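You operate a simulated robot arm through the tools that you are given. There is no shell and no other tool. Be economical: measure what you need, move in short steps, check, and stop when the job is done.

The job below is to be done with a simulated robot arm. You get a single attempt, and the scene is never put back.

## Task
Set the controls near the green table top. At the end: the handle of the grip head with orange tape is turned to tight; the side handle of the grip head with orange tape is turned to loose; the handle of the grip head with green tape is turned to tight; the side handle of the grip head with green tape is turned to loose; whatever was shut is shut again. Leave all else as you found it, and nothing knocked over.

Only the result counts: the job must be done as asked and must still hold three seconds after the hand-in. Knocking over, shifting, dropping, spilling or breaking anything else fails it.

## Robot
A 7-joint arm with a two-finger parallel gripper, fixed in place. Base frame: the origin is at the foot of the arm, x ahead of it, y to its left, z up. Readings come in cm, degrees, newtons and seconds.
Its first joint turns from -132.0 to 132.0 degrees. Payload 3.91 kg.
The tool frame sits at the grasp point between the pads (the TCP): z along the fingers, y along the line on which they close. The tips reach 3 cm beyond it. The gripper opens to 11 cm. The fingers are 2 cm wide and 1 cm thick; the gripper's body (4.8 by 11.2 cm) begins 5.5 cm behind the TCP.
Orientation is that of the tool frame in the base frame, as a unit quaternion [x, y, z, w]. With the fingers straight down and closing along the base's y, the tool's x points along the base's -x, its y along +y and its z along -z.

## Interface
- The arm moves only by the tool play_rows. Its argument "deltas" is a list of rows, each a list of 7 numbers: the shift along the tool's x, y, z in cm, then the turn, a rotation vector about the tool's x, y, z in degrees, then the gripper command, from -1 (shut) to 1 (fully open), values between in proportion. In form: [[dx, dy, dz, rx, ry, rz, fingers], ...]. A call has 1 to 20 rows; each row is the pose to reach, as a shift and turn from the pose commanded when the call began, along the tool's axes at that moment. Rows are played at 5 a second. More than 5 cm and 8.6 degrees between two rows, or a gripper value outside its range, and nothing of the call is played. Where a pose cannot be reached the arm comes as near as it can. A force on the tool above 40 N (or 10 N above the force at the start of the call, whichever is more), or a blocked arm, ends the call early, and 0.2 s more pass. Each finger travels about 10.8 cm/s and halts on what it meets, pressing with about 43 N; the grip force reading is that of the motor and also rises with nothing between the fingers. The clock runs only during rows and for 0.2 s after the last one: add rows that repeat a pose to give the fingers time. It gives the time, the measured TCP pose, the force on the tool (base axes), the opening and the grip force at its end, in the units of the frame above (readings bear some noise), with the torque about the TCP (base axes, N m) and any sound that the robot's microphone picked up, and new pictures: "views" is both (left out), scene, wrist or none.
- Cameras (640 x 400 px; columns grow to the right, rows downward): "scene" is fixed at [40.16, -49.86, 146.04]; the picture's right is [0.99, -0.17, 0.00], its down [-0.05, -0.31, -0.95] and it looks along [0.16, 0.94, -0.31] (base axes); focal length 373 px, centre (320, 200). "wrist" rides on the gripper at [7.2, 1.7, -10.3] in the tool frame; the picture's right is [-0.23, 0.97, 0.00], its down [-0.76, -0.18, -0.62] and it looks along [-0.61, -0.14, 0.78] (tool axes); focal length 222 px, centre (320, 200). There is no depth. A picture from a camera that has moved, and an enlarged one, comes with that camera's place and axes in the base frame and with its lens.
- close_up(camera, box): a new picture of the part [left, top, right, bottom] of that camera's present view, enlarged. No time passes.
- close_job(): hands the job in; it is judged then, once.

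Go step by step. Nothing tells you positions but the pictures and the camera data: compare them with the known pose of the tool, close in by small moves and look again before you grip or let go. The budget is 90 turns and 200 pictures, counting those below and the enlarged ones. Unless the task says otherwise, let go and move clear before handing in.

The tools are called after "Request:" by a JSON object that holds its "op" and its "data". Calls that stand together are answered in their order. play_rows: Moves the arm, as the interface text tells. Its arguments: {"type":"object","properties":{"deltas":{"type":"array","items":{"type":"array","items":{"type":"number"}}},"views":{"type":"string","enum":["both","scene","wrist","none"]}},"required":["deltas"]} The other tools are called the same way: close_up (camera, box) takes an enlarged picture of a part of a camera's view; close_job () hands the job in.

At the start:

```text
clock: 0.0
eef_pos: [51.11, 45.38, 114.07]
tool_rot: [0.0, 1.0, 0.0, 0.0]
contact_force: [0.6, -0.4, 0.2]
torque: [0.0, 0.0, -0.02]
finger_gap: 11.0
grip_force: 0.1
```

scene: 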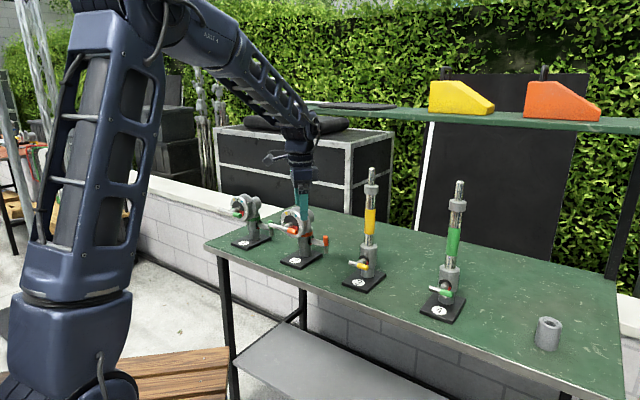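
wrist: 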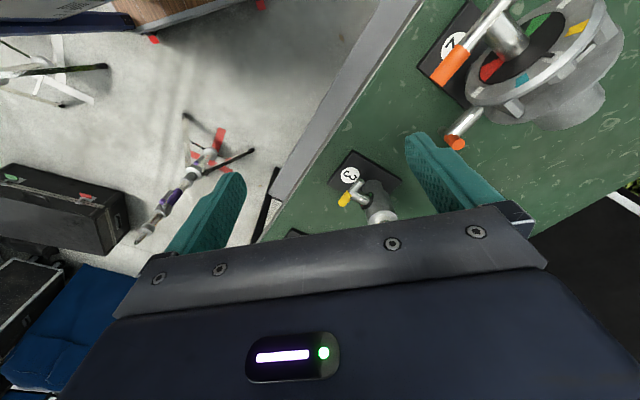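

I see a green table with four fixtures: two grip heads at left (green and orange tape) and two tubes with yellow/green tape. I'll look closer first.

Request:
{"op": "close_up", "data": {"camera": "scene", "box": [220, 180, 340, 275]}}

Request:
{"op": "close_up", "data": {"camera": "scene", "box": [330, 160, 490, 330]}}

Request:
{"op": "close_up", "data": {"camera": "wrist", "box": [400, 0, 640, 150]}}

```text
4.21 times, centred on (280, 228) of scene
camera zoom: at [40.16, -49.86, 146.04], right [0.99, -0.17, 0.0], down [-0.05, -0.31, -0.95], along [0.16, 0.94, -0.31], focal length 1571 px, centre (488, 84)
```

zoom: 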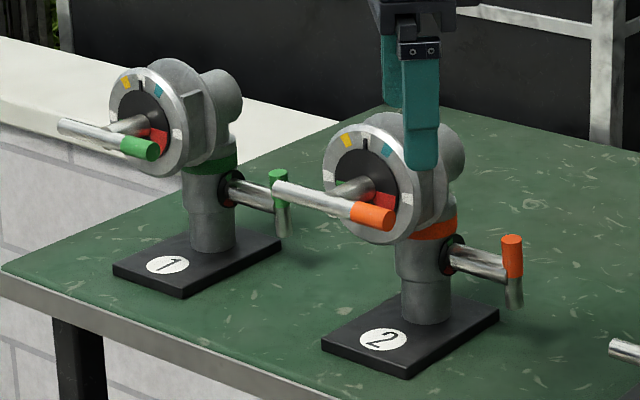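

```text
2.35 times, centred on (410, 245) of scene
camera zoom: at [40.16, -49.86, 146.04], right [0.99, -0.17, 0.0], down [-0.05, -0.31, -0.95], along [0.16, 0.94, -0.31], focal length 878 px, centre (108, 94)
```

zoom: 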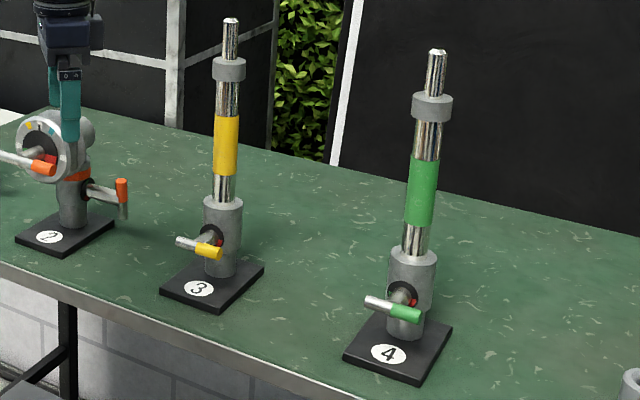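

```text
2.67 times, centred on (520, 75) of wrist
camera zoom: at [43.95, 47.19, 124.36], right [0.23, 0.97, 0.0], down [0.76, -0.18, 0.62], along [0.61, -0.14, -0.78], focal length 592 px, centre (-213, 533)
```

zoom: 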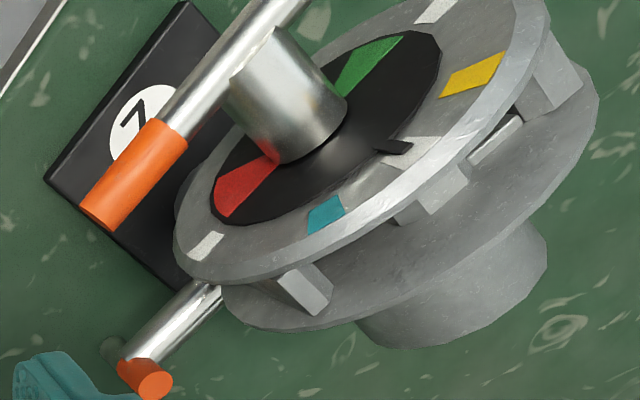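

The heads' dials face the robot, head 2 centred near (50, 64, 101) and head 1 near (32, 82, 101). I'll turn the wrist camera to face head 2 and look at the dial marks.

Request:
{"op": "play_rows", "data": {"deltas": [[1.9, 0.5, 1, 0, 0, -7.5, 0], [3.8, 1, 2, 0, 0, -15, 0], [5.7, 1.6, 3, 0, 0, -22.5, -0.5], [7.6, 2.2, 4, 0, 0, -30, -1], [9.5, 2.7, 5, 0, 0, -37.5, -1], [11.4, 3.2, 6, 0, 0, -45, -1], [13.4, 3.8, 7, 0, 0, -52.5, -1], [13.4, 3.8, 7, 0, 0, -52.5, -1]]}}

```text
clock: 1.8
eef_pos: [37.65, 49.2, 106.92]
tool_rot: [-0.443, 0.896, 0.0, 0.001]
contact_force: [0.1, 0.1, 1.4]
torque: [-0.02, 0.02, -0.02]
finger_gap: 0.0
grip_force: 37.7
camera wrist: at [32.09, 44.57, 117.3], right [-0.64, 0.77, 0.0], down [0.6, 0.5, 0.62], along [0.48, 0.4, -0.78], focal length 222 px, centre (320, 200)
```

scene: 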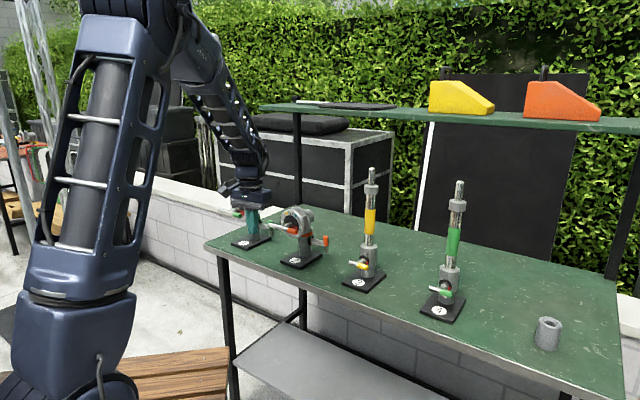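
wrist: 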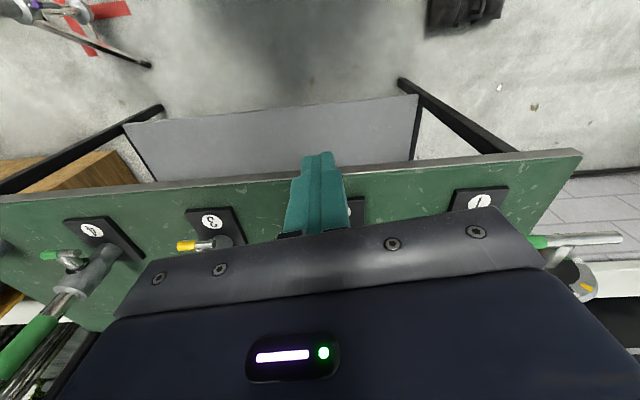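

From here the gripper hides the dial. I'll swing the tool round to point outward horizontally, with the camera above it, in two stages.

Request:
{"op": "play_rows", "data": {"deltas": [[0.3, 0, -0.5, 5.6, 0, -5.6, -1], [0.6, 0, -1, 11.2, 0, -11.2, -1], [0.9, 0, -1.5, 16.8, 0, -16.8, -1], [1.2, 0, -2, 22.4, 0, -22.4, -1], [1.5, 0, -2.5, 28, 0, -28, -1], [1.8, 0, -3, 33.6, 0, -33.6, -1], [2, 0, -3.5, 39.2, 0, -39.2, -1], [2, 0, -4, 44.8, 0, -44.8, -1], [2, 0, -4.5, 50.4, 0, -50.4, -1], [2, 0, -5, 56, 0, -56, -1], [2, 0, -5, 61.6, 0, -61.6, -1], [2, 0, -5, 67.2, 0, -67.2, -1], [2, 0, -5, 72.8, 0, -72.8, -1], [2, 0, -5, 78.4, 0, -78.4, -1], [2, 0, -5, 84, 0, -84, -1], [2, 0, -5, 89.6, 0, -89.6, -1], [2, 0, -5, 95.2, 0, -95.2, -1], [2, 0, -5, 100.8, 0, -100.8, -1], [2, 0, -5, 106.4, 0, -106.4, -1], [2, 0, -5, 112, 0, -112, -1]]}}

```text
clock: 6.0
eef_pos: [36.5, 47.58, 112.02]
tool_rot: [0.705, 0.14, 0.623, -0.307]
contact_force: [-0.5, 0.0, 0.3]
torque: [-0.01, 0.04, 0.01]
finger_gap: 0.0
grip_force: 38.0
camera wrist: at [30.65, 38.74, 118.92], right [0.52, -0.71, -0.47], down [-0.74, -0.1, -0.67], along [0.43, 0.7, -0.58], focal length 222 px, centre (320, 200)
```

scene: 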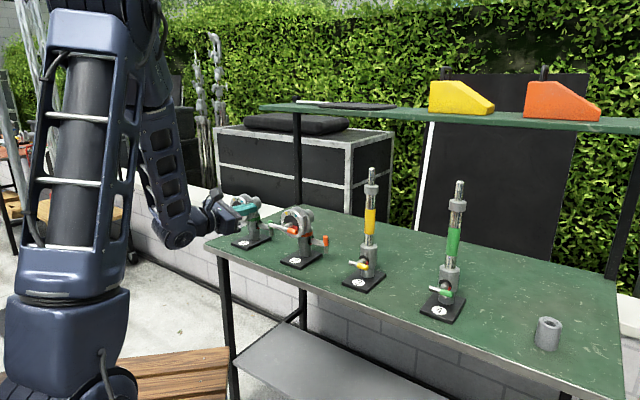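
wrist: 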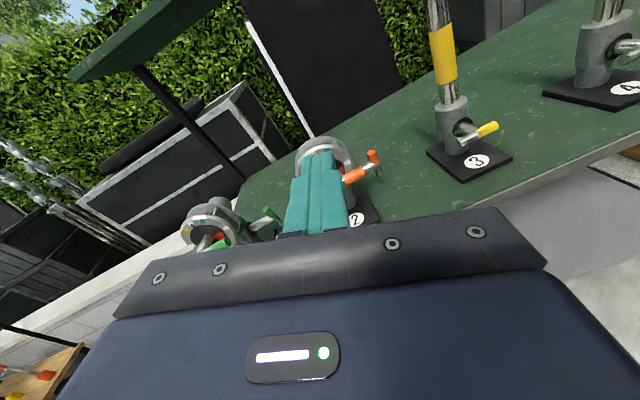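

Now I'll level the tool to point along the dial normal and move between the two heads, to see both dials from the front.

Request:
{"op": "play_rows", "data": {"deltas": [[-1, -3.7, 0.6, 1.9, 0.2, -3.7, -1], [-2, -7.4, 1.2, 3.8, 0.4, -7.4, -1], [-3, -11.1, 1.8, 5.7, 0.7, -11.1, -1], [-3.9, -14.8, 2.4, 7.6, 0.95, -14.9, -1], [-3.9, -14.8, 2.4, 7.6, 0.95, -14.9, -1]], "views": "wrist"}}

```text
clock: 7.2
eef_pos: [28.92, 61.27, 112.06]
tool_rot: [0.654, 0.268, 0.653, -0.271]
contact_force: [-0.5, 0.1, -0.5]
torque: [-0.03, -0.02, 0.01]
finger_gap: 0.02
grip_force: 38.1
camera wrist: at [22.91, 52.86, 119.28], right [0.69, -0.69, -0.23], down [-0.57, -0.31, -0.76], along [0.45, 0.65, -0.61], focal length 222 px, centre (320, 200)
```

wrist: 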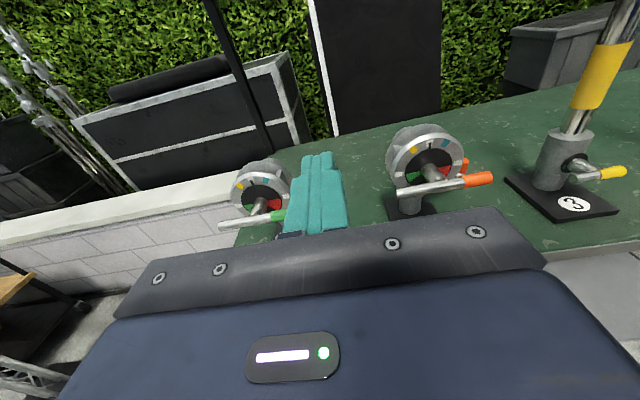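

Request:
{"op": "close_up", "data": {"camera": "wrist", "box": [370, 110, 510, 220]}}

Request:
{"op": "close_up", "data": {"camera": "wrist", "box": [210, 150, 300, 240]}}

```text
3.64 times, centred on (440, 165) of wrist
camera zoom: at [22.91, 52.86, 119.28], right [0.69, -0.69, -0.23], down [-0.57, -0.31, -0.76], along [0.45, 0.65, -0.61], focal length 808 px, centre (-116, 327)
```

zoom: 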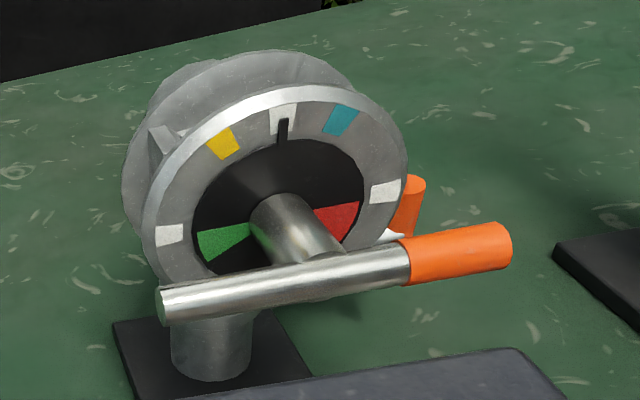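

```text
4.44 times, centred on (255, 195) of wrist
camera zoom: at [22.91, 52.86, 119.28], right [0.69, -0.69, -0.23], down [-0.57, -0.31, -0.76], along [0.45, 0.65, -0.61], focal length 987 px, centre (609, 222)
```

zoom: 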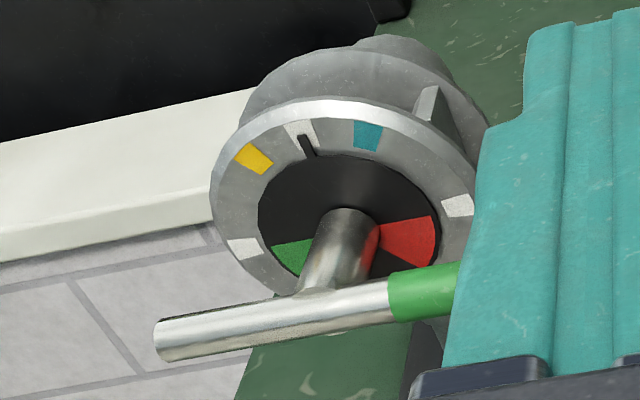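

The dial shows green left-low and red right-low, and both taped handle ends point to red. Next I'll look at the side handle of head 2 from the right.

Request:
{"op": "play_rows", "data": {"deltas": [[0, 4.5, 0, 0, 0, 0, -1], [0, 9, 0, 0, 0, 0, -1], [0, 13.5, 0, 0, 0, 0, -1], [0, 18, 0, 0, 0, 0, -1], [0, 22.5, 0, 0, 0, 0, -1], [0, 27, 1, 7.5, 0, 0, -1], [-2, 29.5, 4, 15, 0, 0, -1], [-4, 31, 7, 22.5, 0, 0, -1], [-6, 31.4, 9, 30, 0, 0, -1], [-8, 31.4, 12, 30, 0, 0, -1]]}}

```text
clock: 9.4
eef_pos: [45.54, 46.52, 103.44]
tool_rot: [0.678, 0.366, 0.582, -0.258]
contact_force: [0.1, 0.0, 0.1]
torque: [0.0, -0.03, 0.01]
finger_gap: 0.0
grip_force: 37.6
out of reach, approached as far as the arm can: row 6, 7, 8, 9, 10
camera wrist: at [41.11, 38.93, 112.53], right [0.76, -0.63, -0.15], down [-0.56, -0.53, -0.64], along [0.32, 0.57, -0.75], focal length 222 px, centre (320, 200)
```

scene: 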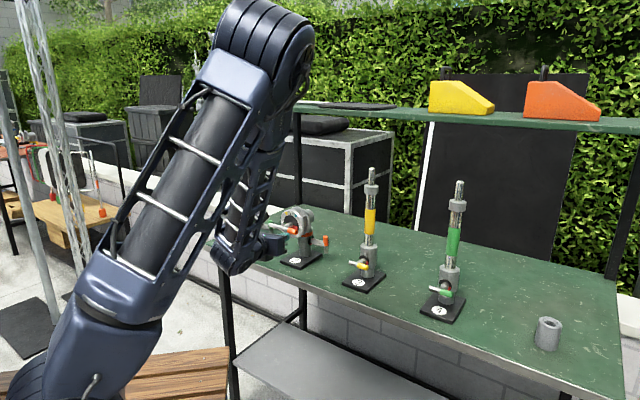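
wrist: 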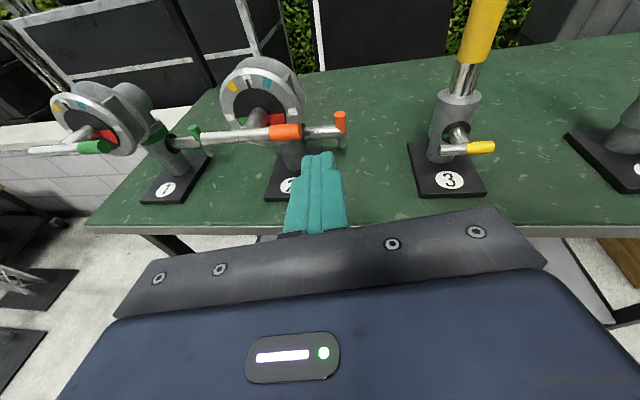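

Request:
{"op": "close_up", "data": {"camera": "wrist", "box": [20, 40, 360, 220]}}

Request:
{"op": "close_up", "data": {"camera": "wrist", "box": [210, 90, 360, 190]}}

Request:
{"op": "close_up", "data": {"camera": "scene", "box": [275, 200, 335, 270]}}

Request:
{"op": "close_up", "data": {"camera": "wrist", "box": [390, 80, 520, 200]}}

```text
1.88 times, centred on (190, 130) of wrist
camera zoom: at [41.11, 38.93, 112.53], right [0.76, -0.63, -0.15], down [-0.56, -0.53, -0.64], along [0.32, 0.57, -0.75], focal length 418 px, centre (565, 332)
```

zoom: 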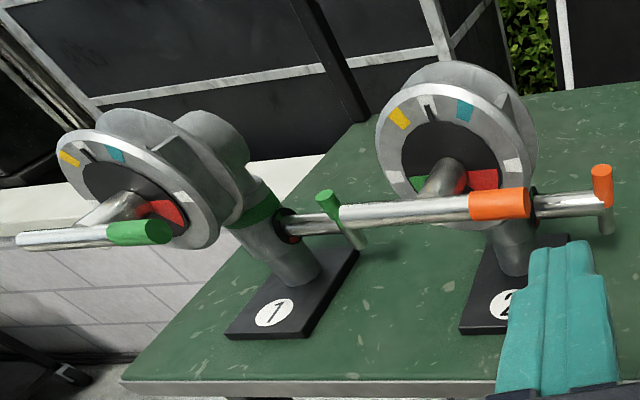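

```text
4.00 times, centred on (285, 140) of wrist
camera zoom: at [41.11, 38.93, 112.53], right [0.76, -0.63, -0.15], down [-0.56, -0.53, -0.64], along [0.32, 0.57, -0.75], focal length 888 px, centre (460, 440)
```

zoom: 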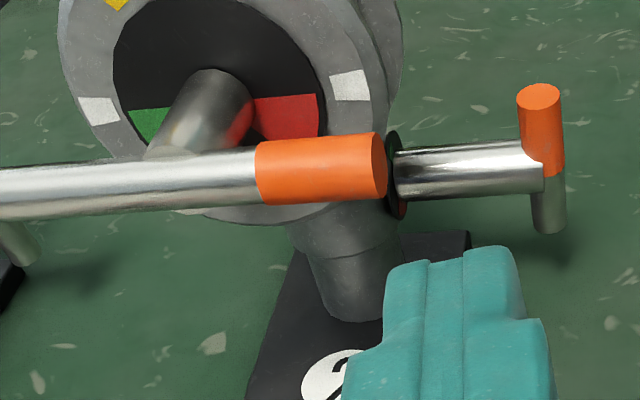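

```text
5.71 times, centred on (305, 235) of scene
camera zoom: at [40.16, -49.86, 146.04], right [0.99, -0.17, 0.0], down [-0.05, -0.31, -0.95], along [0.16, 0.94, -0.31], focal length 2132 px, centre (406, 0)
```

zoom: 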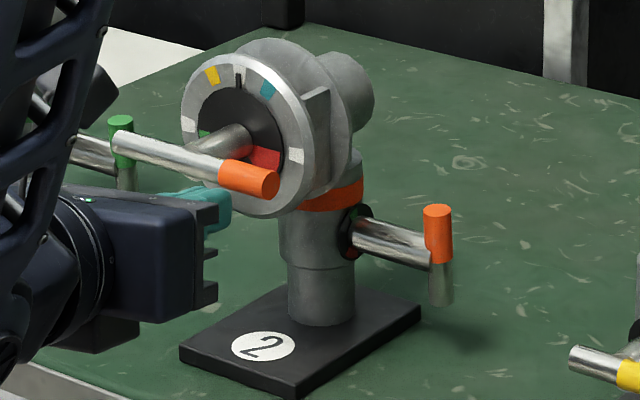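

```text
3.33 times, centred on (455, 140) of wrist
camera zoom: at [41.11, 38.93, 112.53], right [0.76, -0.63, -0.15], down [-0.56, -0.53, -0.64], along [0.32, 0.57, -0.75], focal length 740 px, centre (-130, 400)
```

zoom: 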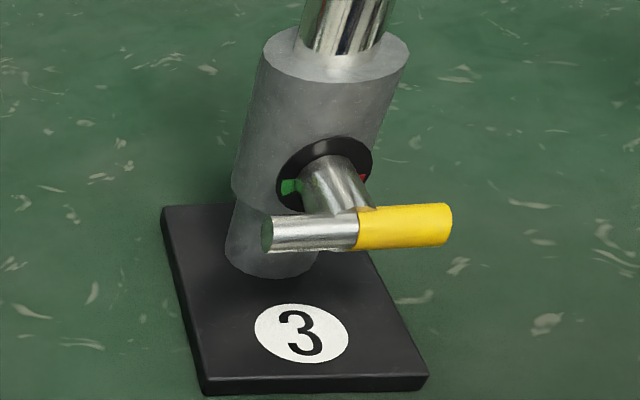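

The side dials are still hidden behind their shafts. I'll swing right, further out, to look at the side handle of head 2 along +y.

Request:
{"op": "play_rows", "data": {"deltas": [[0.2, 2, 1, 0, 0, 0, -1], [0.4, 4, 2, 6.2, 2, 0.1, -1], [0.6, 6, 3, 12.4, 4, 0.2, -1], [0.8, 8, 4, 18.6, 6, 0.3, -1], [1, 10, 5, 24.8, 8, 0.5, -1], [1.2, 12.3, 6, 31, 10, 0.6, -1], [1.2, 12.3, 6, 37.1, 11.9, 0.7, -1]], "views": "wrist"}}

```text
clock: 11.2
eef_pos: [51.27, 49.2, 115.09]
tool_rot: [0.41, 0.656, 0.545, -0.321]
contact_force: [0.1, -0.9, 0.0]
torque: [0.0, 0.04, 0.1]
finger_gap: 0.03
grip_force: 37.7
out of reach, approached as far as the arm can: row 2, 3, 4, 5, 6
stopped in row 7: the arm was blocked; the commanded pose is now the measured one
camera wrist: at [49.32, 40.69, 124.21], right [0.97, 0.02, 0.25], down [0.18, -0.77, -0.62], along [0.17, 0.64, -0.75], focal length 222 px, centre (320, 200)
```

wrist: 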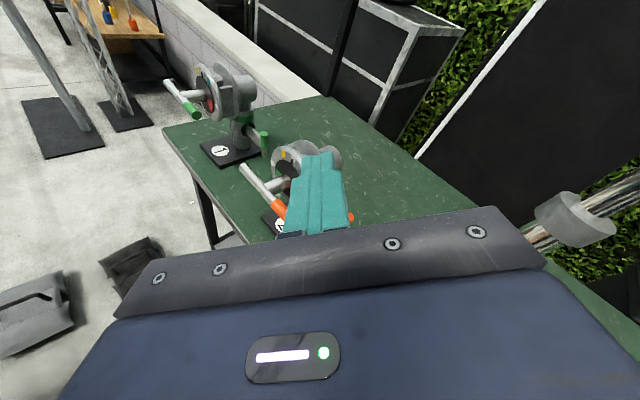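

Request:
{"op": "close_up", "data": {"camera": "scene", "box": [0, 0, 640, 400]}}

```text
1.00 times, centred on (320, 200) of scene (not enlarged: the box is as wide or as high as the picture)
camera zoom: at [40.16, -49.86, 146.04], right [0.99, -0.17, 0.0], down [-0.05, -0.31, -0.95], along [0.16, 0.94, -0.31], focal length 373 px, centre (320, 200)
```

zoom: 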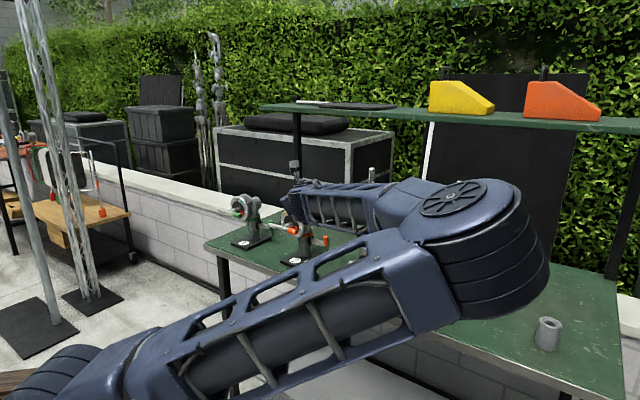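

The arm swung its elbow low to the right, which is risky. I'll raise the tool slowly, keeping its orientation, and check how the arm follows.

Request:
{"op": "play_rows", "data": {"deltas": [[1.7, 0.9, -0.4, 0, 0, 0, -1], [3.5, 1.8, -0.8, 0, 0, 0, -1], [5.2, 2.7, -1.2, 0, 0, 0, -1], [6.9, 3.6, -1.6, 0, 0, 0, -1]], "views": "scene"}}

```text
clock: 12.2
eef_pos: [51.32, 49.24, 123.07]
tool_rot: [0.411, 0.656, 0.546, -0.321]
contact_force: [0.1, 1.1, 0.2]
torque: [-0.01, 0.01, -0.04]
finger_gap: 0.0
grip_force: 38.0
```

scene: 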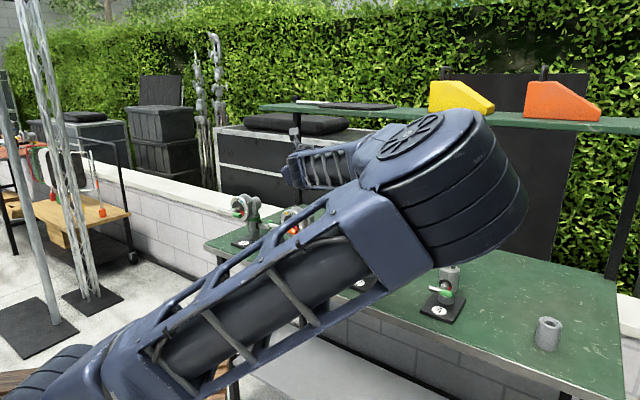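

Good, it follows smoothly. I'll rotate back toward tool-down while rising, first half.

Request:
{"op": "play_rows", "data": {"deltas": [[1.5, 0.8, -0.4, 5.9, -3.48, -4.43, -1], [3, 1.6, -0.7, 11.8, -6.95, -8.87, -1], [4.5, 2.4, -1, 17.7, -10.4, -13.3, -1], [6.1, 3.2, -1.4, 23.6, -13.9, -17.7, -1], [6.1, 3.2, -1.4, 29.5, -17.4, -22.2, -1], [6.1, 3.2, -1.4, 35.4, -20.85, -26.6, -1]], "views": "scene"}}

```text
clock: 13.6
eef_pos: [51.57, 49.25, 130.09]
tool_rot: [0.226, 0.911, 0.298, -0.175]
contact_force: [0.7, -1.0, -0.1]
torque: [0.05, 0.04, 0.03]
finger_gap: 0.0
grip_force: 37.9
```

scene: 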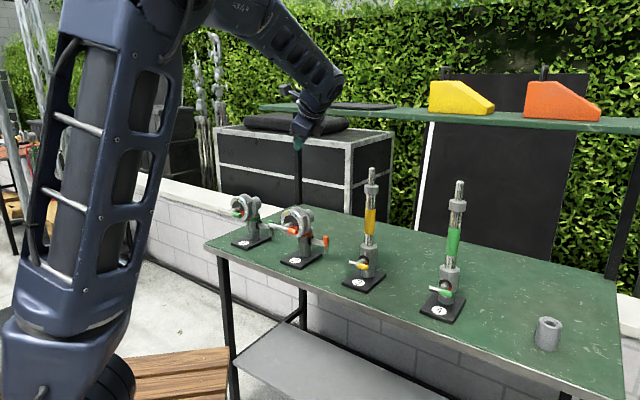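

All fixtures still stand and the arm is back in its elbow-up form. I'll yaw the tool at this safe height so the camera will face the side handle of head 2.

Request:
{"op": "play_rows", "data": {"deltas": [[0, 0, 0, 0.75, 0.37, -8.45, -1], [0, 0, 0, 1.5, 0.74, -16.9, -1], [0, 0, 0, 2.25, 1.1, -25.3, -1], [0, 0, 0, 3, 1.5, -33.8, -1], [0, 0, 0, 3.75, 1.85, -42.2, -1], [0, 0, 0, 4.5, 2.2, -50.6, -1], [0, 0, 0, 5.25, 2.6, -59, -1], [0, 0, 0, 6, 2.95, -67.5, -1], [0, 0, 0, 6.75, 3.3, -76, -1], [0, 0, 0, 7.5, 3.7, -84.4, -1], [0, 0, 0, 8.25, 4.05, -92.8, -1], [0, 0, 0, 9, 4.4, -101.3, -1], [0, 0, 0, 9.75, 4.8, -109.7, -1], [0, 0, 0, 10.5, 5.2, -118.2, -1], [0, 0, 0, 11.25, 5.5, -126.6, -1], [0, 0, 0, 12, 5.9, -135, -1]]}}

```text
clock: 17.0
eef_pos: [51.43, 49.17, 130.03]
tool_rot: [-0.333, 0.892, 0.306, -0.014]
contact_force: [0.9, -0.8, 0.0]
torque: [0.01, 0.01, -0.04]
finger_gap: 0.0
grip_force: 37.8
out of reach, approached as far as the arm can: row 9, 10, 11, 12, 13, 14, 15, 16
camera wrist: at [47.3, 40.42, 138.0], right [-0.39, 0.71, 0.58], down [0.84, 0.02, 0.55], along [0.38, 0.7, -0.6], focal length 222 px, centre (320, 200)
```

scene: 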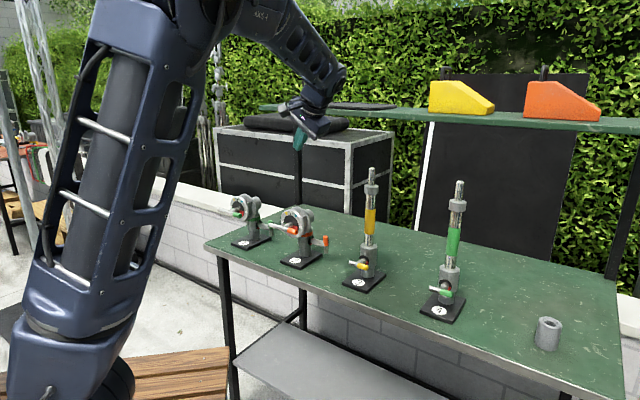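
wrist: 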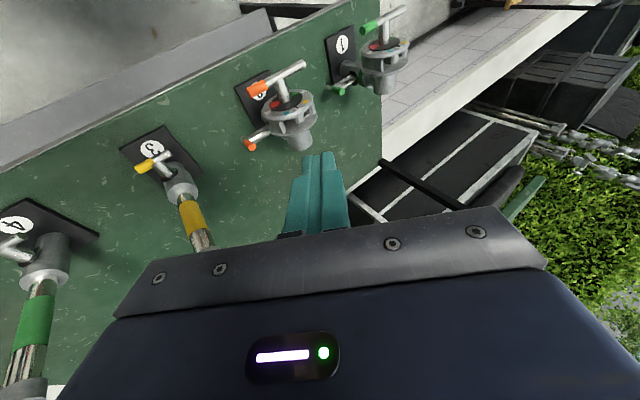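

Request:
{"op": "close_up", "data": {"camera": "wrist", "box": [220, 50, 330, 160]}}

Request:
{"op": "close_up", "data": {"camera": "wrist", "box": [310, 0, 420, 110]}}

```text
3.64 times, centred on (275, 105) of wrist
camera zoom: at [47.3, 40.42, 138.0], right [-0.39, 0.71, 0.58], down [0.84, 0.02, 0.55], along [0.38, 0.7, -0.6], focal length 808 px, centre (484, 546)
```

zoom: 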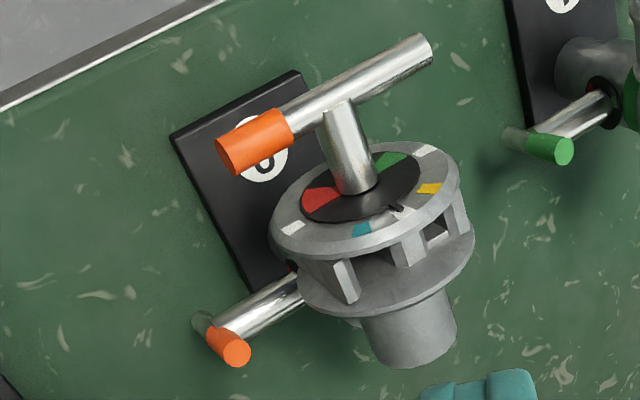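

```text
3.64 times, centred on (365, 55) of wrist
camera zoom: at [47.3, 40.42, 138.0], right [-0.39, 0.71, 0.58], down [0.84, 0.02, 0.55], along [0.38, 0.7, -0.6], focal length 808 px, centre (156, 727)
```

zoom: 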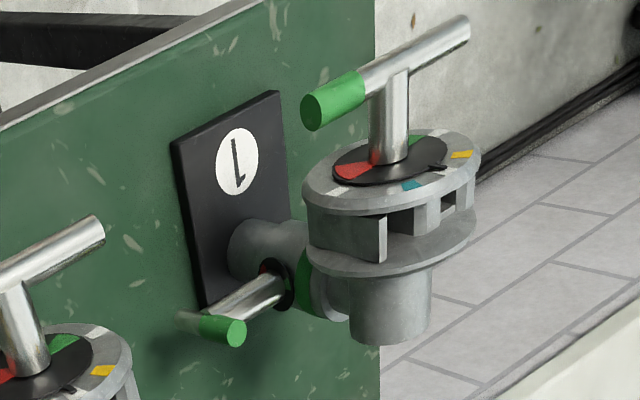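

The side dial still isn't visible; that yaw direction is limited. I'll test how the commanded pose is tracked by turning back a little.

Request:
{"op": "play_rows", "data": {"deltas": [[0, 0, 0, 0, 0, 8.4, -1], [0, 0, 0, 0, 0, 16.8, -1], [0, 0, 0, 0, 0, 25.2, -1]], "views": "none"}}

```text
clock: 17.8
eef_pos: [51.52, 49.32, 130.03]
tool_rot: [-0.129, 0.943, 0.296, -0.079]
contact_force: [-0.3, 0.0, 1.0]
torque: [0.02, 0.0, 0.01]
finger_gap: 0.01
grip_force: 37.4
```

The commanded pose equals the reached one, so offsets from here are reliable. I'll go back to straight-down first.

Request:
{"op": "play_rows", "data": {"deltas": [[0, 0, 0, 6.9, -1.84, 3, -1], [0, 0, 0, 13.8, -3.7, 6, -1], [0, 0, 0, 20.8, -5.5, 9.1, -1], [0, 0, 0, 27.7, -7.4, 12.1, -1], [0, 0, 0, 34.6, -9.2, 15.1, -1]], "views": "none"}}

Request:
{"op": "play_rows", "data": {"deltas": [[0, 0, 0, 0, 0, 8.5, -1], [0, 0, 0, 0, 0, 17, -1], [0, 0, 0, 0, 0, 25.5, -1], [0, 0, 0, 0, 0, 34, -1], [0, 0, 0, 0, 0, 42.5, -1], [0, 0, 0, 0, 0, 51, -1], [0, 0, 0, 0, 0, 59.5, -1], [0, 0, 0, 0, 0, 68, -1], [0, 0, 0, 0, 0, 76.5, -1], [0, 0, 0, 0, 0, 85, -1], [0, 0, 0, 0, 0, 93.5, -1], [0, 0, 0, 0, 0, 102, -1], [0, 0, 0, 0, 0, 110.5, -1], [0, 0, 0, 0, 0, 119, -1], [0, 0, 0, 0, 0, 127.5, -1], [0, 0, 0, 0, 0, 136, -1], [0, 0, 0, 0, 0, 144.5, -1], [0, 0, 0, 0, 0, 153, -1], [0, 0, 0, 0, 0, 161.5, -1], [0, 0, 0, 0, 0, 170, -1]], "views": "scene"}}

```text
clock: 19.2
eef_pos: [73.2, 26.3, 130.28]
tool_rot: [0.228, 0.974, 0.003, -0.002]
contact_force: [0.9, -1.5, 0.9]
torque: [0.14, 0.01, -0.02]
finger_gap: 0.0
grip_force: 37.3
stopped in row 5: the arm was blocked; the commanded pose is now the measured one
```

```text
clock: 23.4
eef_pos: [72.95, 26.49, 130.13]
tool_rot: [0.99, -0.142, -0.002, -0.002]
contact_force: [0.1, -0.3, 0.3]
torque: [-0.01, 0.0, 0.01]
finger_gap: 0.03
grip_force: 37.8
```

scene: 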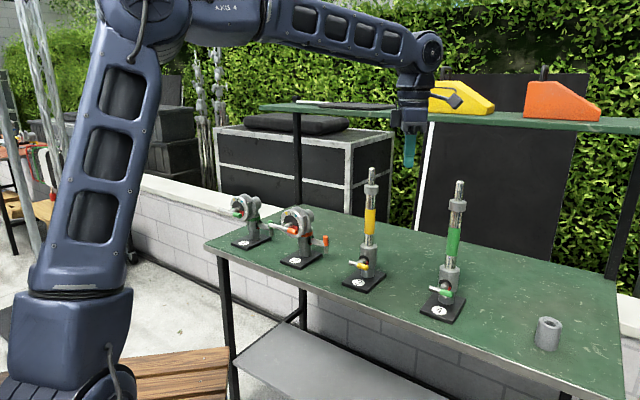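

The arm re-formed en route but all is upright and the tool points down at height. I'll continue the yaw while moving back toward head 2.

Request:
{"op": "play_rows", "data": {"deltas": [[-3.1, -2, 0, 0, 0, 8, -1], [-6.2, -4, 0, 0, 0, 16, -1], [-9.3, -6, 0, 0, 0, 24, -1], [-12.4, -8, 0, 0, 0, 32, -1], [-15.5, -10, 0, 0, 0, 40, -1], [-18.6, -12, 0, 0, 0, 48, -1], [-21.8, -13.9, 0, 0, 0, 56, -1], [-21.8, -13.9, 0, 0, 0, 56, -1]]}}

```text
clock: 25.2
eef_pos: [55.86, 45.78, 130.19]
tool_rot: [0.808, -0.589, -0.002, 0.0]
contact_force: [0.6, -0.2, -0.3]
torque: [-0.01, -0.02, 0.0]
finger_gap: 0.02
grip_force: 37.9
camera wrist: at [56.58, 38.42, 140.46], right [-1.0, -0.08, 0.0], down [-0.06, 0.78, 0.63], along [-0.05, 0.62, -0.78], focal length 222 px, centre (320, 200)
```

scene: 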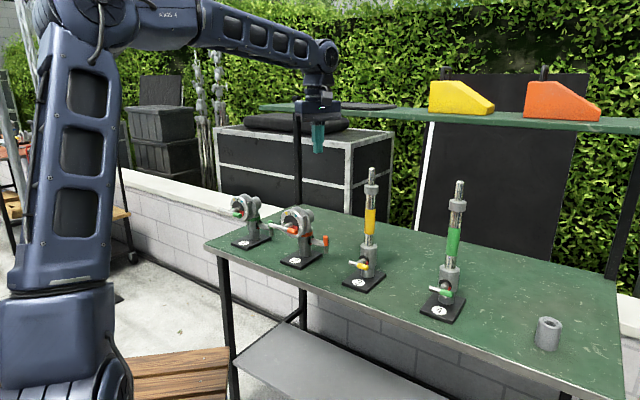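
wrist: 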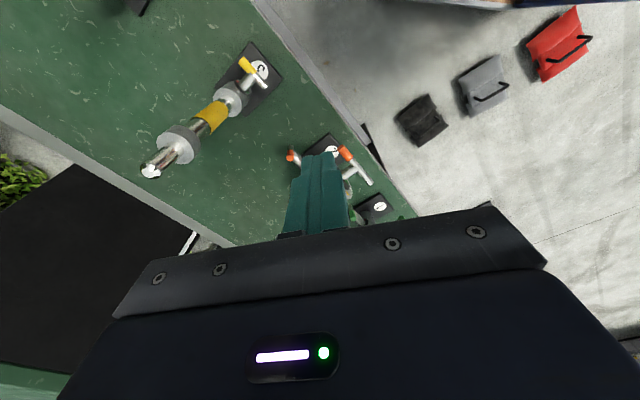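

Good stable form. I'll lower and tilt about 25° so the camera looks flatter at the side dial of head 2.

Request:
{"op": "play_rows", "data": {"deltas": [[-0.3, -0.3, 4, 0, -4, 0, -1], [-0.6, -0.6, 8, 0, -8, 0, -1], [-0.9, -0.9, 12, 0, -12, 0, -1], [-1.2, -1.2, 16, 0, -16, 0, -1], [-1.5, -1.5, 19, 0, -20, 0, -1], [-1.8, -1.7, 22, 0, -25, 0, -1]]}}

Request:
{"op": "close_up", "data": {"camera": "wrist", "box": [200, 20, 440, 170]}}

```text
clock: 26.6
eef_pos: [56.84, 48.28, 108.38]
tool_rot: [0.789, -0.574, -0.178, -0.129]
contact_force: [-0.6, 0.2, -0.1]
torque: [0.04, -0.06, -0.06]
finger_gap: 0.0
grip_force: 37.6
camera wrist: at [58.69, 37.42, 114.48], right [-0.99, -0.1, 0.1], down [0.04, 0.46, 0.89], along [-0.14, 0.88, -0.45], focal length 222 px, centre (320, 200)
```

scene: 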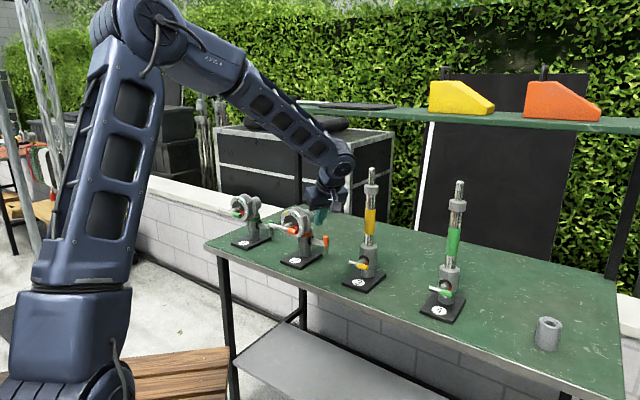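
wrist: 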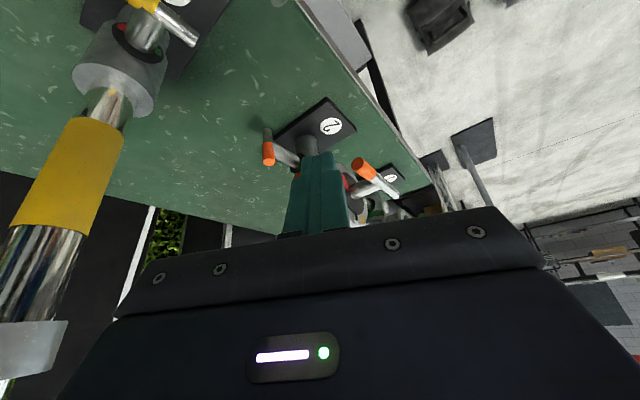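

```text
2.67 times, centred on (320, 95) of wrist
camera zoom: at [58.69, 37.42, 114.48], right [-0.99, -0.1, 0.1], down [0.04, 0.46, 0.89], along [-0.14, 0.88, -0.45], focal length 592 px, centre (320, 480)
```

zoom: 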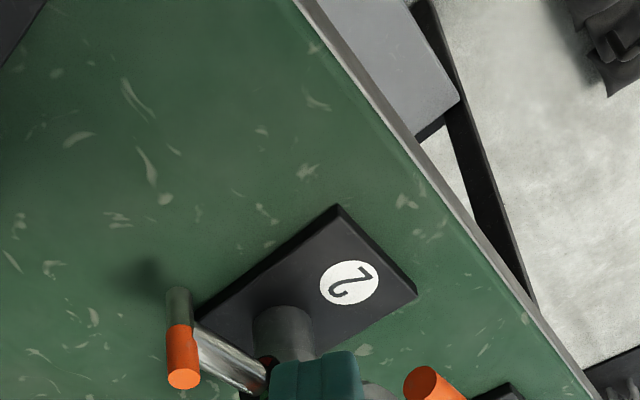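

Request:
{"op": "play_rows", "data": {"deltas": [[-1.2, 0, -2.7, 0, 0, 0, -1], [-2.5, 0, -5.4, 0, 0, 0, -1]], "views": "none"}}

Request:
{"op": "close_up", "data": {"camera": "wrist", "box": [240, 60, 400, 170]}}

```text
clock: 27.2
eef_pos: [56.91, 48.39, 114.08]
tool_rot: [0.789, -0.574, -0.177, -0.127]
contact_force: [0.7, -0.9, 0.1]
torque: [-0.04, -0.02, 0.02]
finger_gap: 0.0
grip_force: 37.9
```

```text
3.64 times, centred on (320, 115) of wrist
camera zoom: at [58.78, 37.44, 120.49], right [-0.99, -0.1, 0.1], down [0.04, 0.46, 0.89], along [-0.14, 0.88, -0.45], focal length 808 px, centre (320, 509)
```

zoom: 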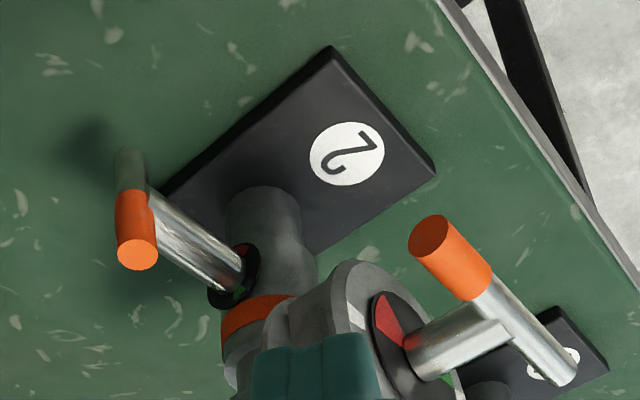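

Request:
{"op": "close_up", "data": {"camera": "wrist", "box": [285, 115, 325, 150]}}

```text
11.43 times, centred on (305, 132) of wrist
camera zoom: at [58.78, 37.44, 120.49], right [-0.99, -0.1, 0.1], down [0.04, 0.46, 0.89], along [-0.14, 0.88, -0.45], focal length 2538 px, centre (491, 971)
```

zoom: 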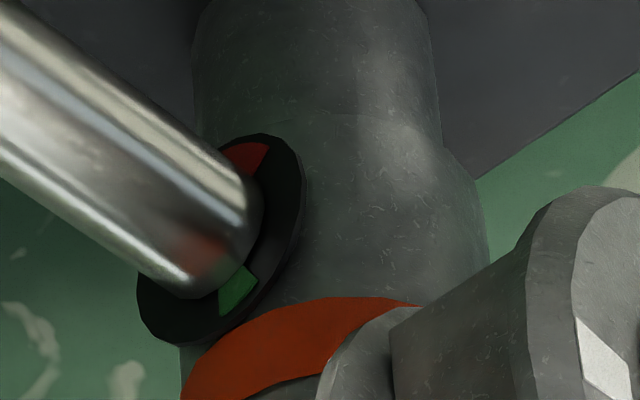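

The side dial shows green at the top and red at the bottom, both on the front side, and the main dials mirror that. So green means tight and red means loose. The main handles must turn clockwise via the bottom. The side handles' taped ends must go from up, via the front, to down. I'll straighten the tool and move behind the side handle of head 2, at about (61, 61, 94).

Request:
{"op": "play_rows", "data": {"deltas": [[0, 0, 0, 0, 8.4, 0, -1], [0, 0, 0, 0, 16.8, 0, -1], [0, 0, 0, 0, 24.7, 0, -1]], "views": "none"}}

Request:
{"op": "play_rows", "data": {"deltas": [[-3, -2.6, 0, 0, 0, -6.8, -1], [-6, -5.3, 0, 0, 0, -13.6, -1], [-9, -8, 2, 0, 0, -20.4, -1], [-12.1, -10.6, 5, 0, 0, -27, -1], [-12.1, -10.6, 7, 0, 0, -27, -1]]}}

```text
clock: 28.0
eef_pos: [56.9, 48.23, 114.2]
tool_rot: [0.808, -0.589, -0.004, -0.002]
contact_force: [0.6, -0.8, 0.0]
torque: [0.03, 0.03, 0.01]
finger_gap: 0.0
grip_force: 38.1
```

```text
refused: row 4 steps farther than a row can; nothing moved
```

Request:
{"op": "play_rows", "data": {"deltas": [[-3, -2.6, 0, 0, 0, -6.8, -1], [-6, -5.3, 0, 0, 0, -13.6, -1], [-9, -8, 2, 0, 0, -20.4, -1], [-11.5, -10, 4, 0, 0, -24, -1], [-12.2, -10.6, 7, 0, 0, -27, -1], [-12.2, -10.6, 7, 0, 0, -27, -1]]}}

Request:
{"op": "close_up", "data": {"camera": "wrist", "box": [200, 40, 440, 190]}}

Request:
{"op": "close_up", "data": {"camera": "scene", "box": [265, 180, 385, 275]}}

```text
clock: 29.4
eef_pos: [63.31, 63.28, 107.22]
tool_rot: [0.923, -0.384, -0.003, -0.003]
contact_force: [0.8, 0.8, 0.5]
torque: [-0.05, 0.01, 0.01]
finger_gap: 0.02
grip_force: 37.7
camera wrist: at [67.27, 56.93, 117.42], right [-0.85, -0.53, 0.0], down [-0.41, 0.66, 0.63], along [-0.33, 0.54, -0.78], focal length 222 px, centre (320, 200)
```

scene: 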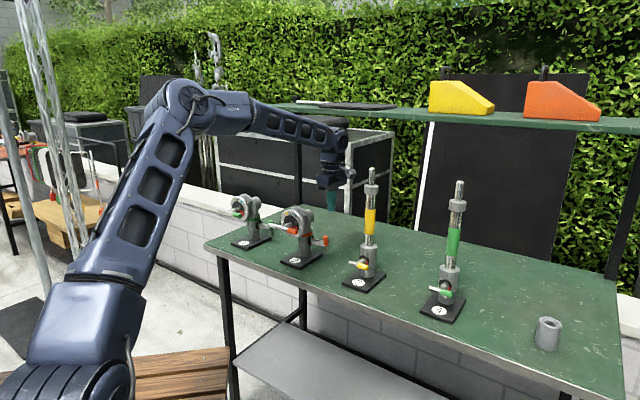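
wrist: 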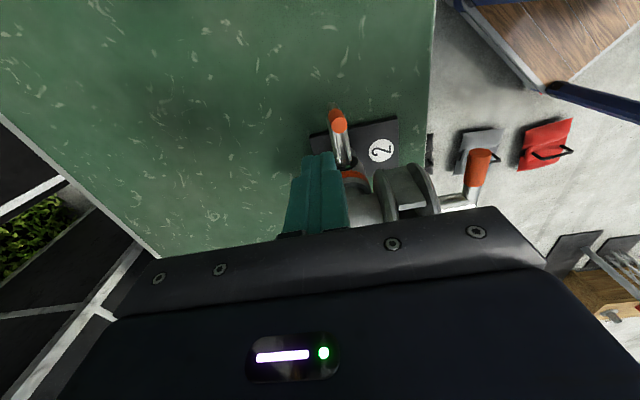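

```text
2.67 times, centred on (320, 115) of wrist
camera zoom: at [67.27, 56.93, 117.42], right [-0.85, -0.53, 0.0], down [-0.41, 0.66, 0.63], along [-0.33, 0.54, -0.78], focal length 592 px, centre (320, 427)
```

zoom: 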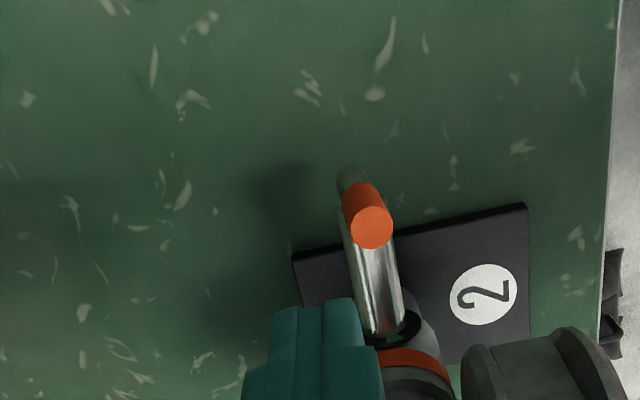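

```text
4.21 times, centred on (325, 228) of scene
camera zoom: at [40.16, -49.86, 146.04], right [0.99, -0.17, 0.0], down [-0.05, -0.31, -0.95], along [0.16, 0.94, -0.31], focal length 1571 px, centre (299, 84)
```

zoom: 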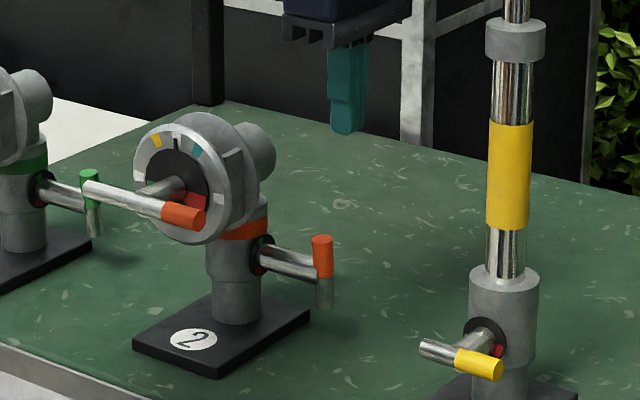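

Re-triangulated with three views, the side bar of head 2 has its centre near (61.2, 63.0, 92.4) and its top at about 95.3. I'll descend behind it and check.

Request:
{"op": "play_rows", "data": {"deltas": [[-1.1, -1.3, 0, 0, 0, 0, -1], [-1.1, -1.3, 3.5, 0, 0, 0, -1], [-1.1, -1.3, 7, 0, 0, 0, -1], [-1.1, -1.3, 10.5, 0, 0, 0, -1], [-1.1, -1.3, 10.5, 0, 0, 0, -1]], "views": "wrist"}}

Request:
{"op": "close_up", "data": {"camera": "scene", "box": [265, 180, 385, 275]}}

```text
clock: 30.6
eef_pos: [63.46, 64.96, 96.68]
tool_rot: [0.924, -0.383, -0.004, -0.003]
contact_force: [-0.2, 0.5, -0.3]
torque: [-0.05, -0.01, 0.02]
finger_gap: 0.0
grip_force: 37.6
camera wrist: at [67.42, 58.62, 106.87], right [-0.85, -0.53, 0.0], down [-0.41, 0.66, 0.63], along [-0.33, 0.54, -0.78], focal length 222 px, centre (320, 200)
```

wrist: 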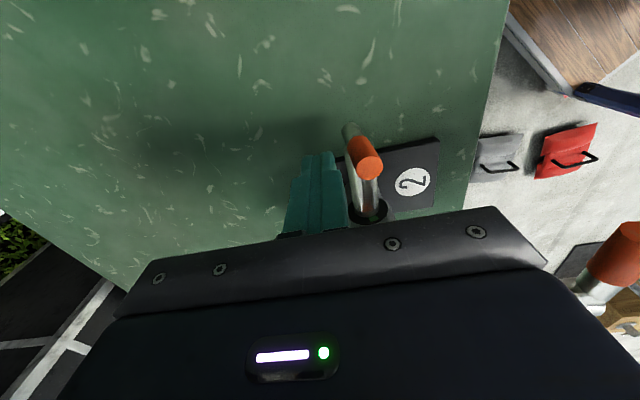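

```text
4.21 times, centred on (325, 228) of scene
camera zoom: at [40.16, -49.86, 146.04], right [0.99, -0.17, 0.0], down [-0.05, -0.31, -0.95], along [0.16, 0.94, -0.31], focal length 1571 px, centre (299, 84)
```

zoom: 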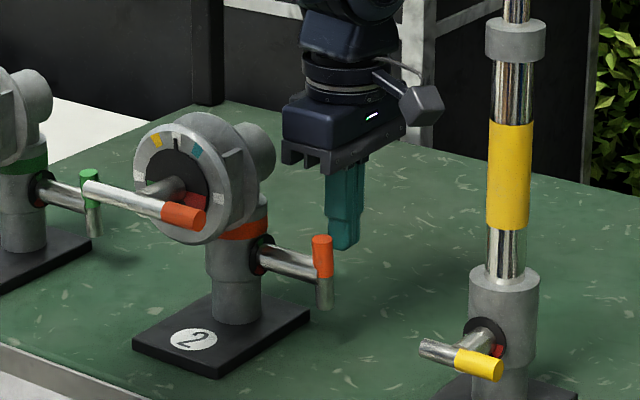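

The finger is right behind the side bar. Now I'll push it forward and down along an arc.

Request:
{"op": "play_rows", "data": {"deltas": [[0, 0.8, 0, 0, 0, 0, -1], [0, 1.6, 0, 0, 0, 0, -1], [0, 2.5, -0.2, 0, 0, 0, -1], [0, 3.4, -0.4, 0, 0, 0, -1], [0, 4.1, -0.4, 0, 0, 0, -1], [0, 4.8, -0.3, 0, 0, 0, -1], [0, 5.4, 0, 0, 0, 0, -1], [0, 6, 0.3, 0, 0, 0, -1], [0, 6, 0.8, 0, 0, 0, -1]], "views": "wrist"}}

Request:
{"op": "close_up", "data": {"camera": "scene", "box": [265, 180, 385, 275]}}

```text
clock: 32.6
eef_pos: [59.2, 60.6, 95.98]
tool_rot: [0.923, -0.385, -0.004, -0.004]
contact_force: [-2.2, -8.7, 17.0]
torque: [0.45, 1.34, -0.2]
finger_gap: 0.01
grip_force: 37.9
camera wrist: at [63.18, 54.33, 106.39], right [-0.85, -0.53, 0.0], down [-0.41, 0.66, 0.63], along [-0.33, 0.54, -0.78], focal length 222 px, centre (320, 200)
```

wrist: 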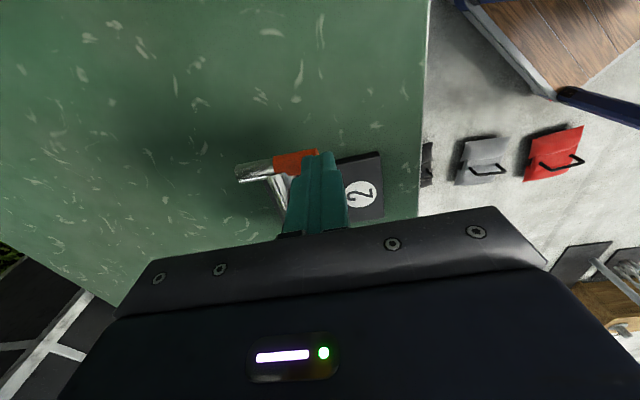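

```text
4.21 times, centred on (325, 228) of scene
camera zoom: at [40.16, -49.86, 146.04], right [0.99, -0.17, 0.0], down [-0.05, -0.31, -0.95], along [0.16, 0.94, -0.31], focal length 1571 px, centre (299, 84)
```

zoom: 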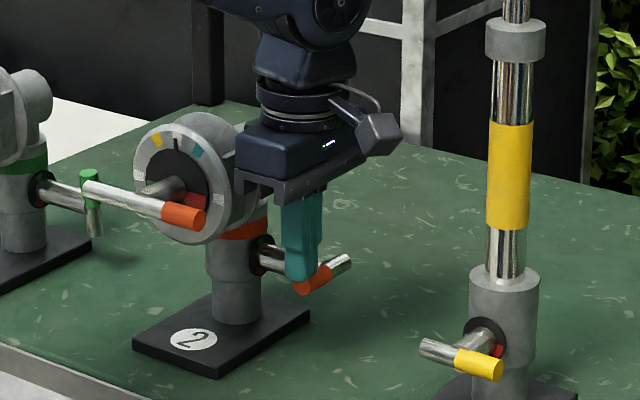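

It turned about 90°. I'll keep pressing the taped end down.

Request:
{"op": "play_rows", "data": {"deltas": [[0, 0.1, 0.6, 0, 0, 0, -1], [0, 0.1, 1.2, 0, 0, 0, -1], [0, 0.1, 1.8, 0, 0, 0, -1], [0, 0, 2.3, 0, 0, 0, -1], [0, 0, 2.7, 0, 0, 0, -1]], "views": "wrist"}}

Request:
{"op": "close_up", "data": {"camera": "scene", "box": [265, 180, 385, 275]}}

```text
clock: 33.8
eef_pos: [59.08, 60.74, 93.33]
tool_rot: [0.923, -0.384, -0.004, -0.003]
contact_force: [5.9, -18.7, 5.5]
torque: [1.34, 0.62, 0.26]
finger_gap: 0.01
grip_force: 38.3
camera wrist: at [63.11, 54.39, 103.57], right [-0.85, -0.53, 0.0], down [-0.41, 0.66, 0.63], along [-0.33, 0.54, -0.78], focal length 222 px, centre (320, 200)
```

wrist: 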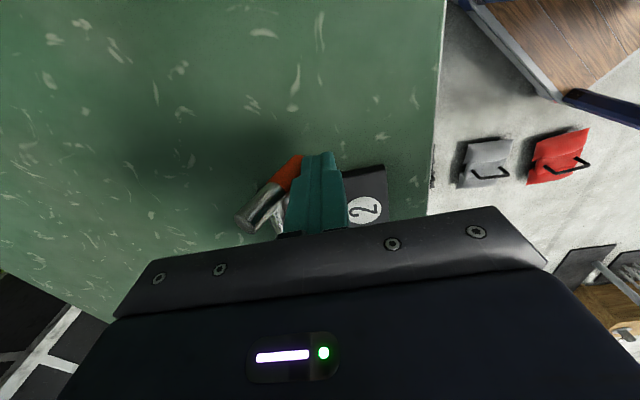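

```text
4.21 times, centred on (325, 228) of scene
camera zoom: at [40.16, -49.86, 146.04], right [0.99, -0.17, 0.0], down [-0.05, -0.31, -0.95], along [0.16, 0.94, -0.31], focal length 1571 px, centre (299, 84)
```

zoom: 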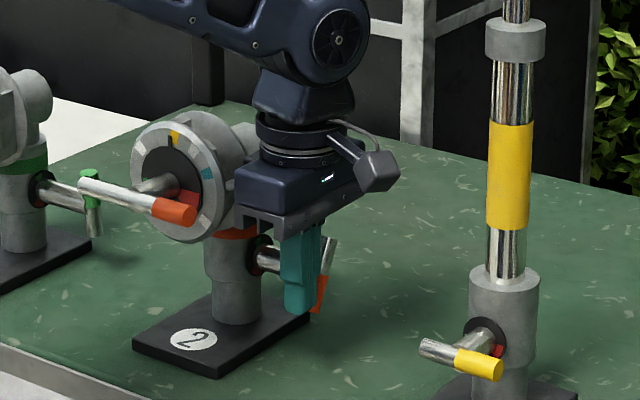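

The side handle turned to about 150°. However, the gripper body brushed the head's ring and turned it a little, so I'll shift right, go straight up and inspect.

Request:
{"op": "play_rows", "data": {"deltas": [[0.8, 0.2, -0.3, 0, 0, 0, -1], [1.5, 0.4, -1.5, 0, 0, 0, -1], [1.5, 0.4, -5, 0, 0, 0, -1], [1.5, 0.4, -9, 0, 0, 0, -1], [1.5, 0.4, -13, 0, 0, 0, -1]], "views": "wrist"}}

Request:
{"op": "close_up", "data": {"camera": "scene", "box": [265, 180, 385, 275]}}

```text
clock: 35.0
eef_pos: [60.01, 59.44, 106.42]
tool_rot: [0.923, -0.384, -0.004, -0.002]
contact_force: [0.1, -0.1, -0.2]
torque: [-0.01, 0.0, -0.01]
finger_gap: 0.01
grip_force: 37.0
camera wrist: at [63.98, 53.17, 116.64], right [-0.85, -0.53, 0.0], down [-0.41, 0.66, 0.63], along [-0.33, 0.54, -0.78], focal length 222 px, centre (320, 200)
```

wrist: 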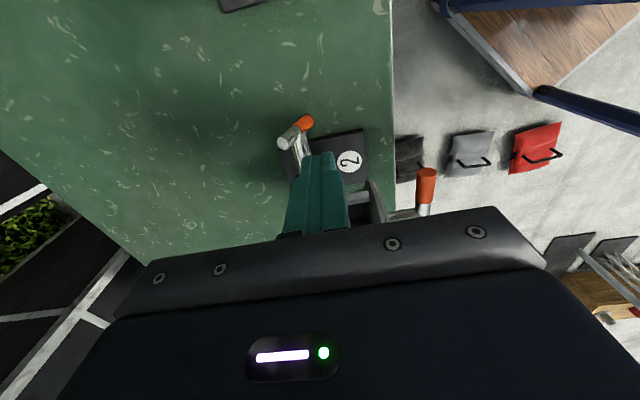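

```text
4.21 times, centred on (325, 228) of scene
camera zoom: at [40.16, -49.86, 146.04], right [0.99, -0.17, 0.0], down [-0.05, -0.31, -0.95], along [0.16, 0.94, -0.31], focal length 1571 px, centre (299, 84)
```

zoom: 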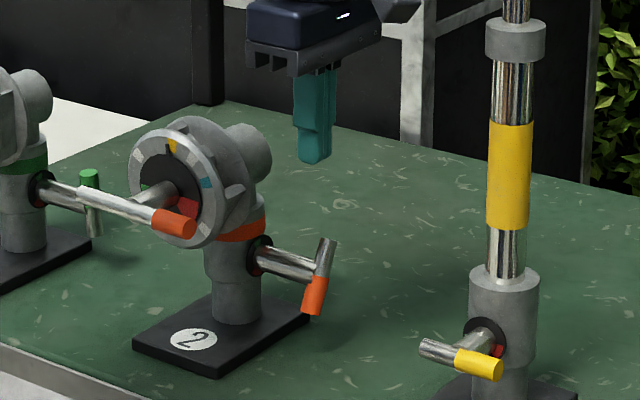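

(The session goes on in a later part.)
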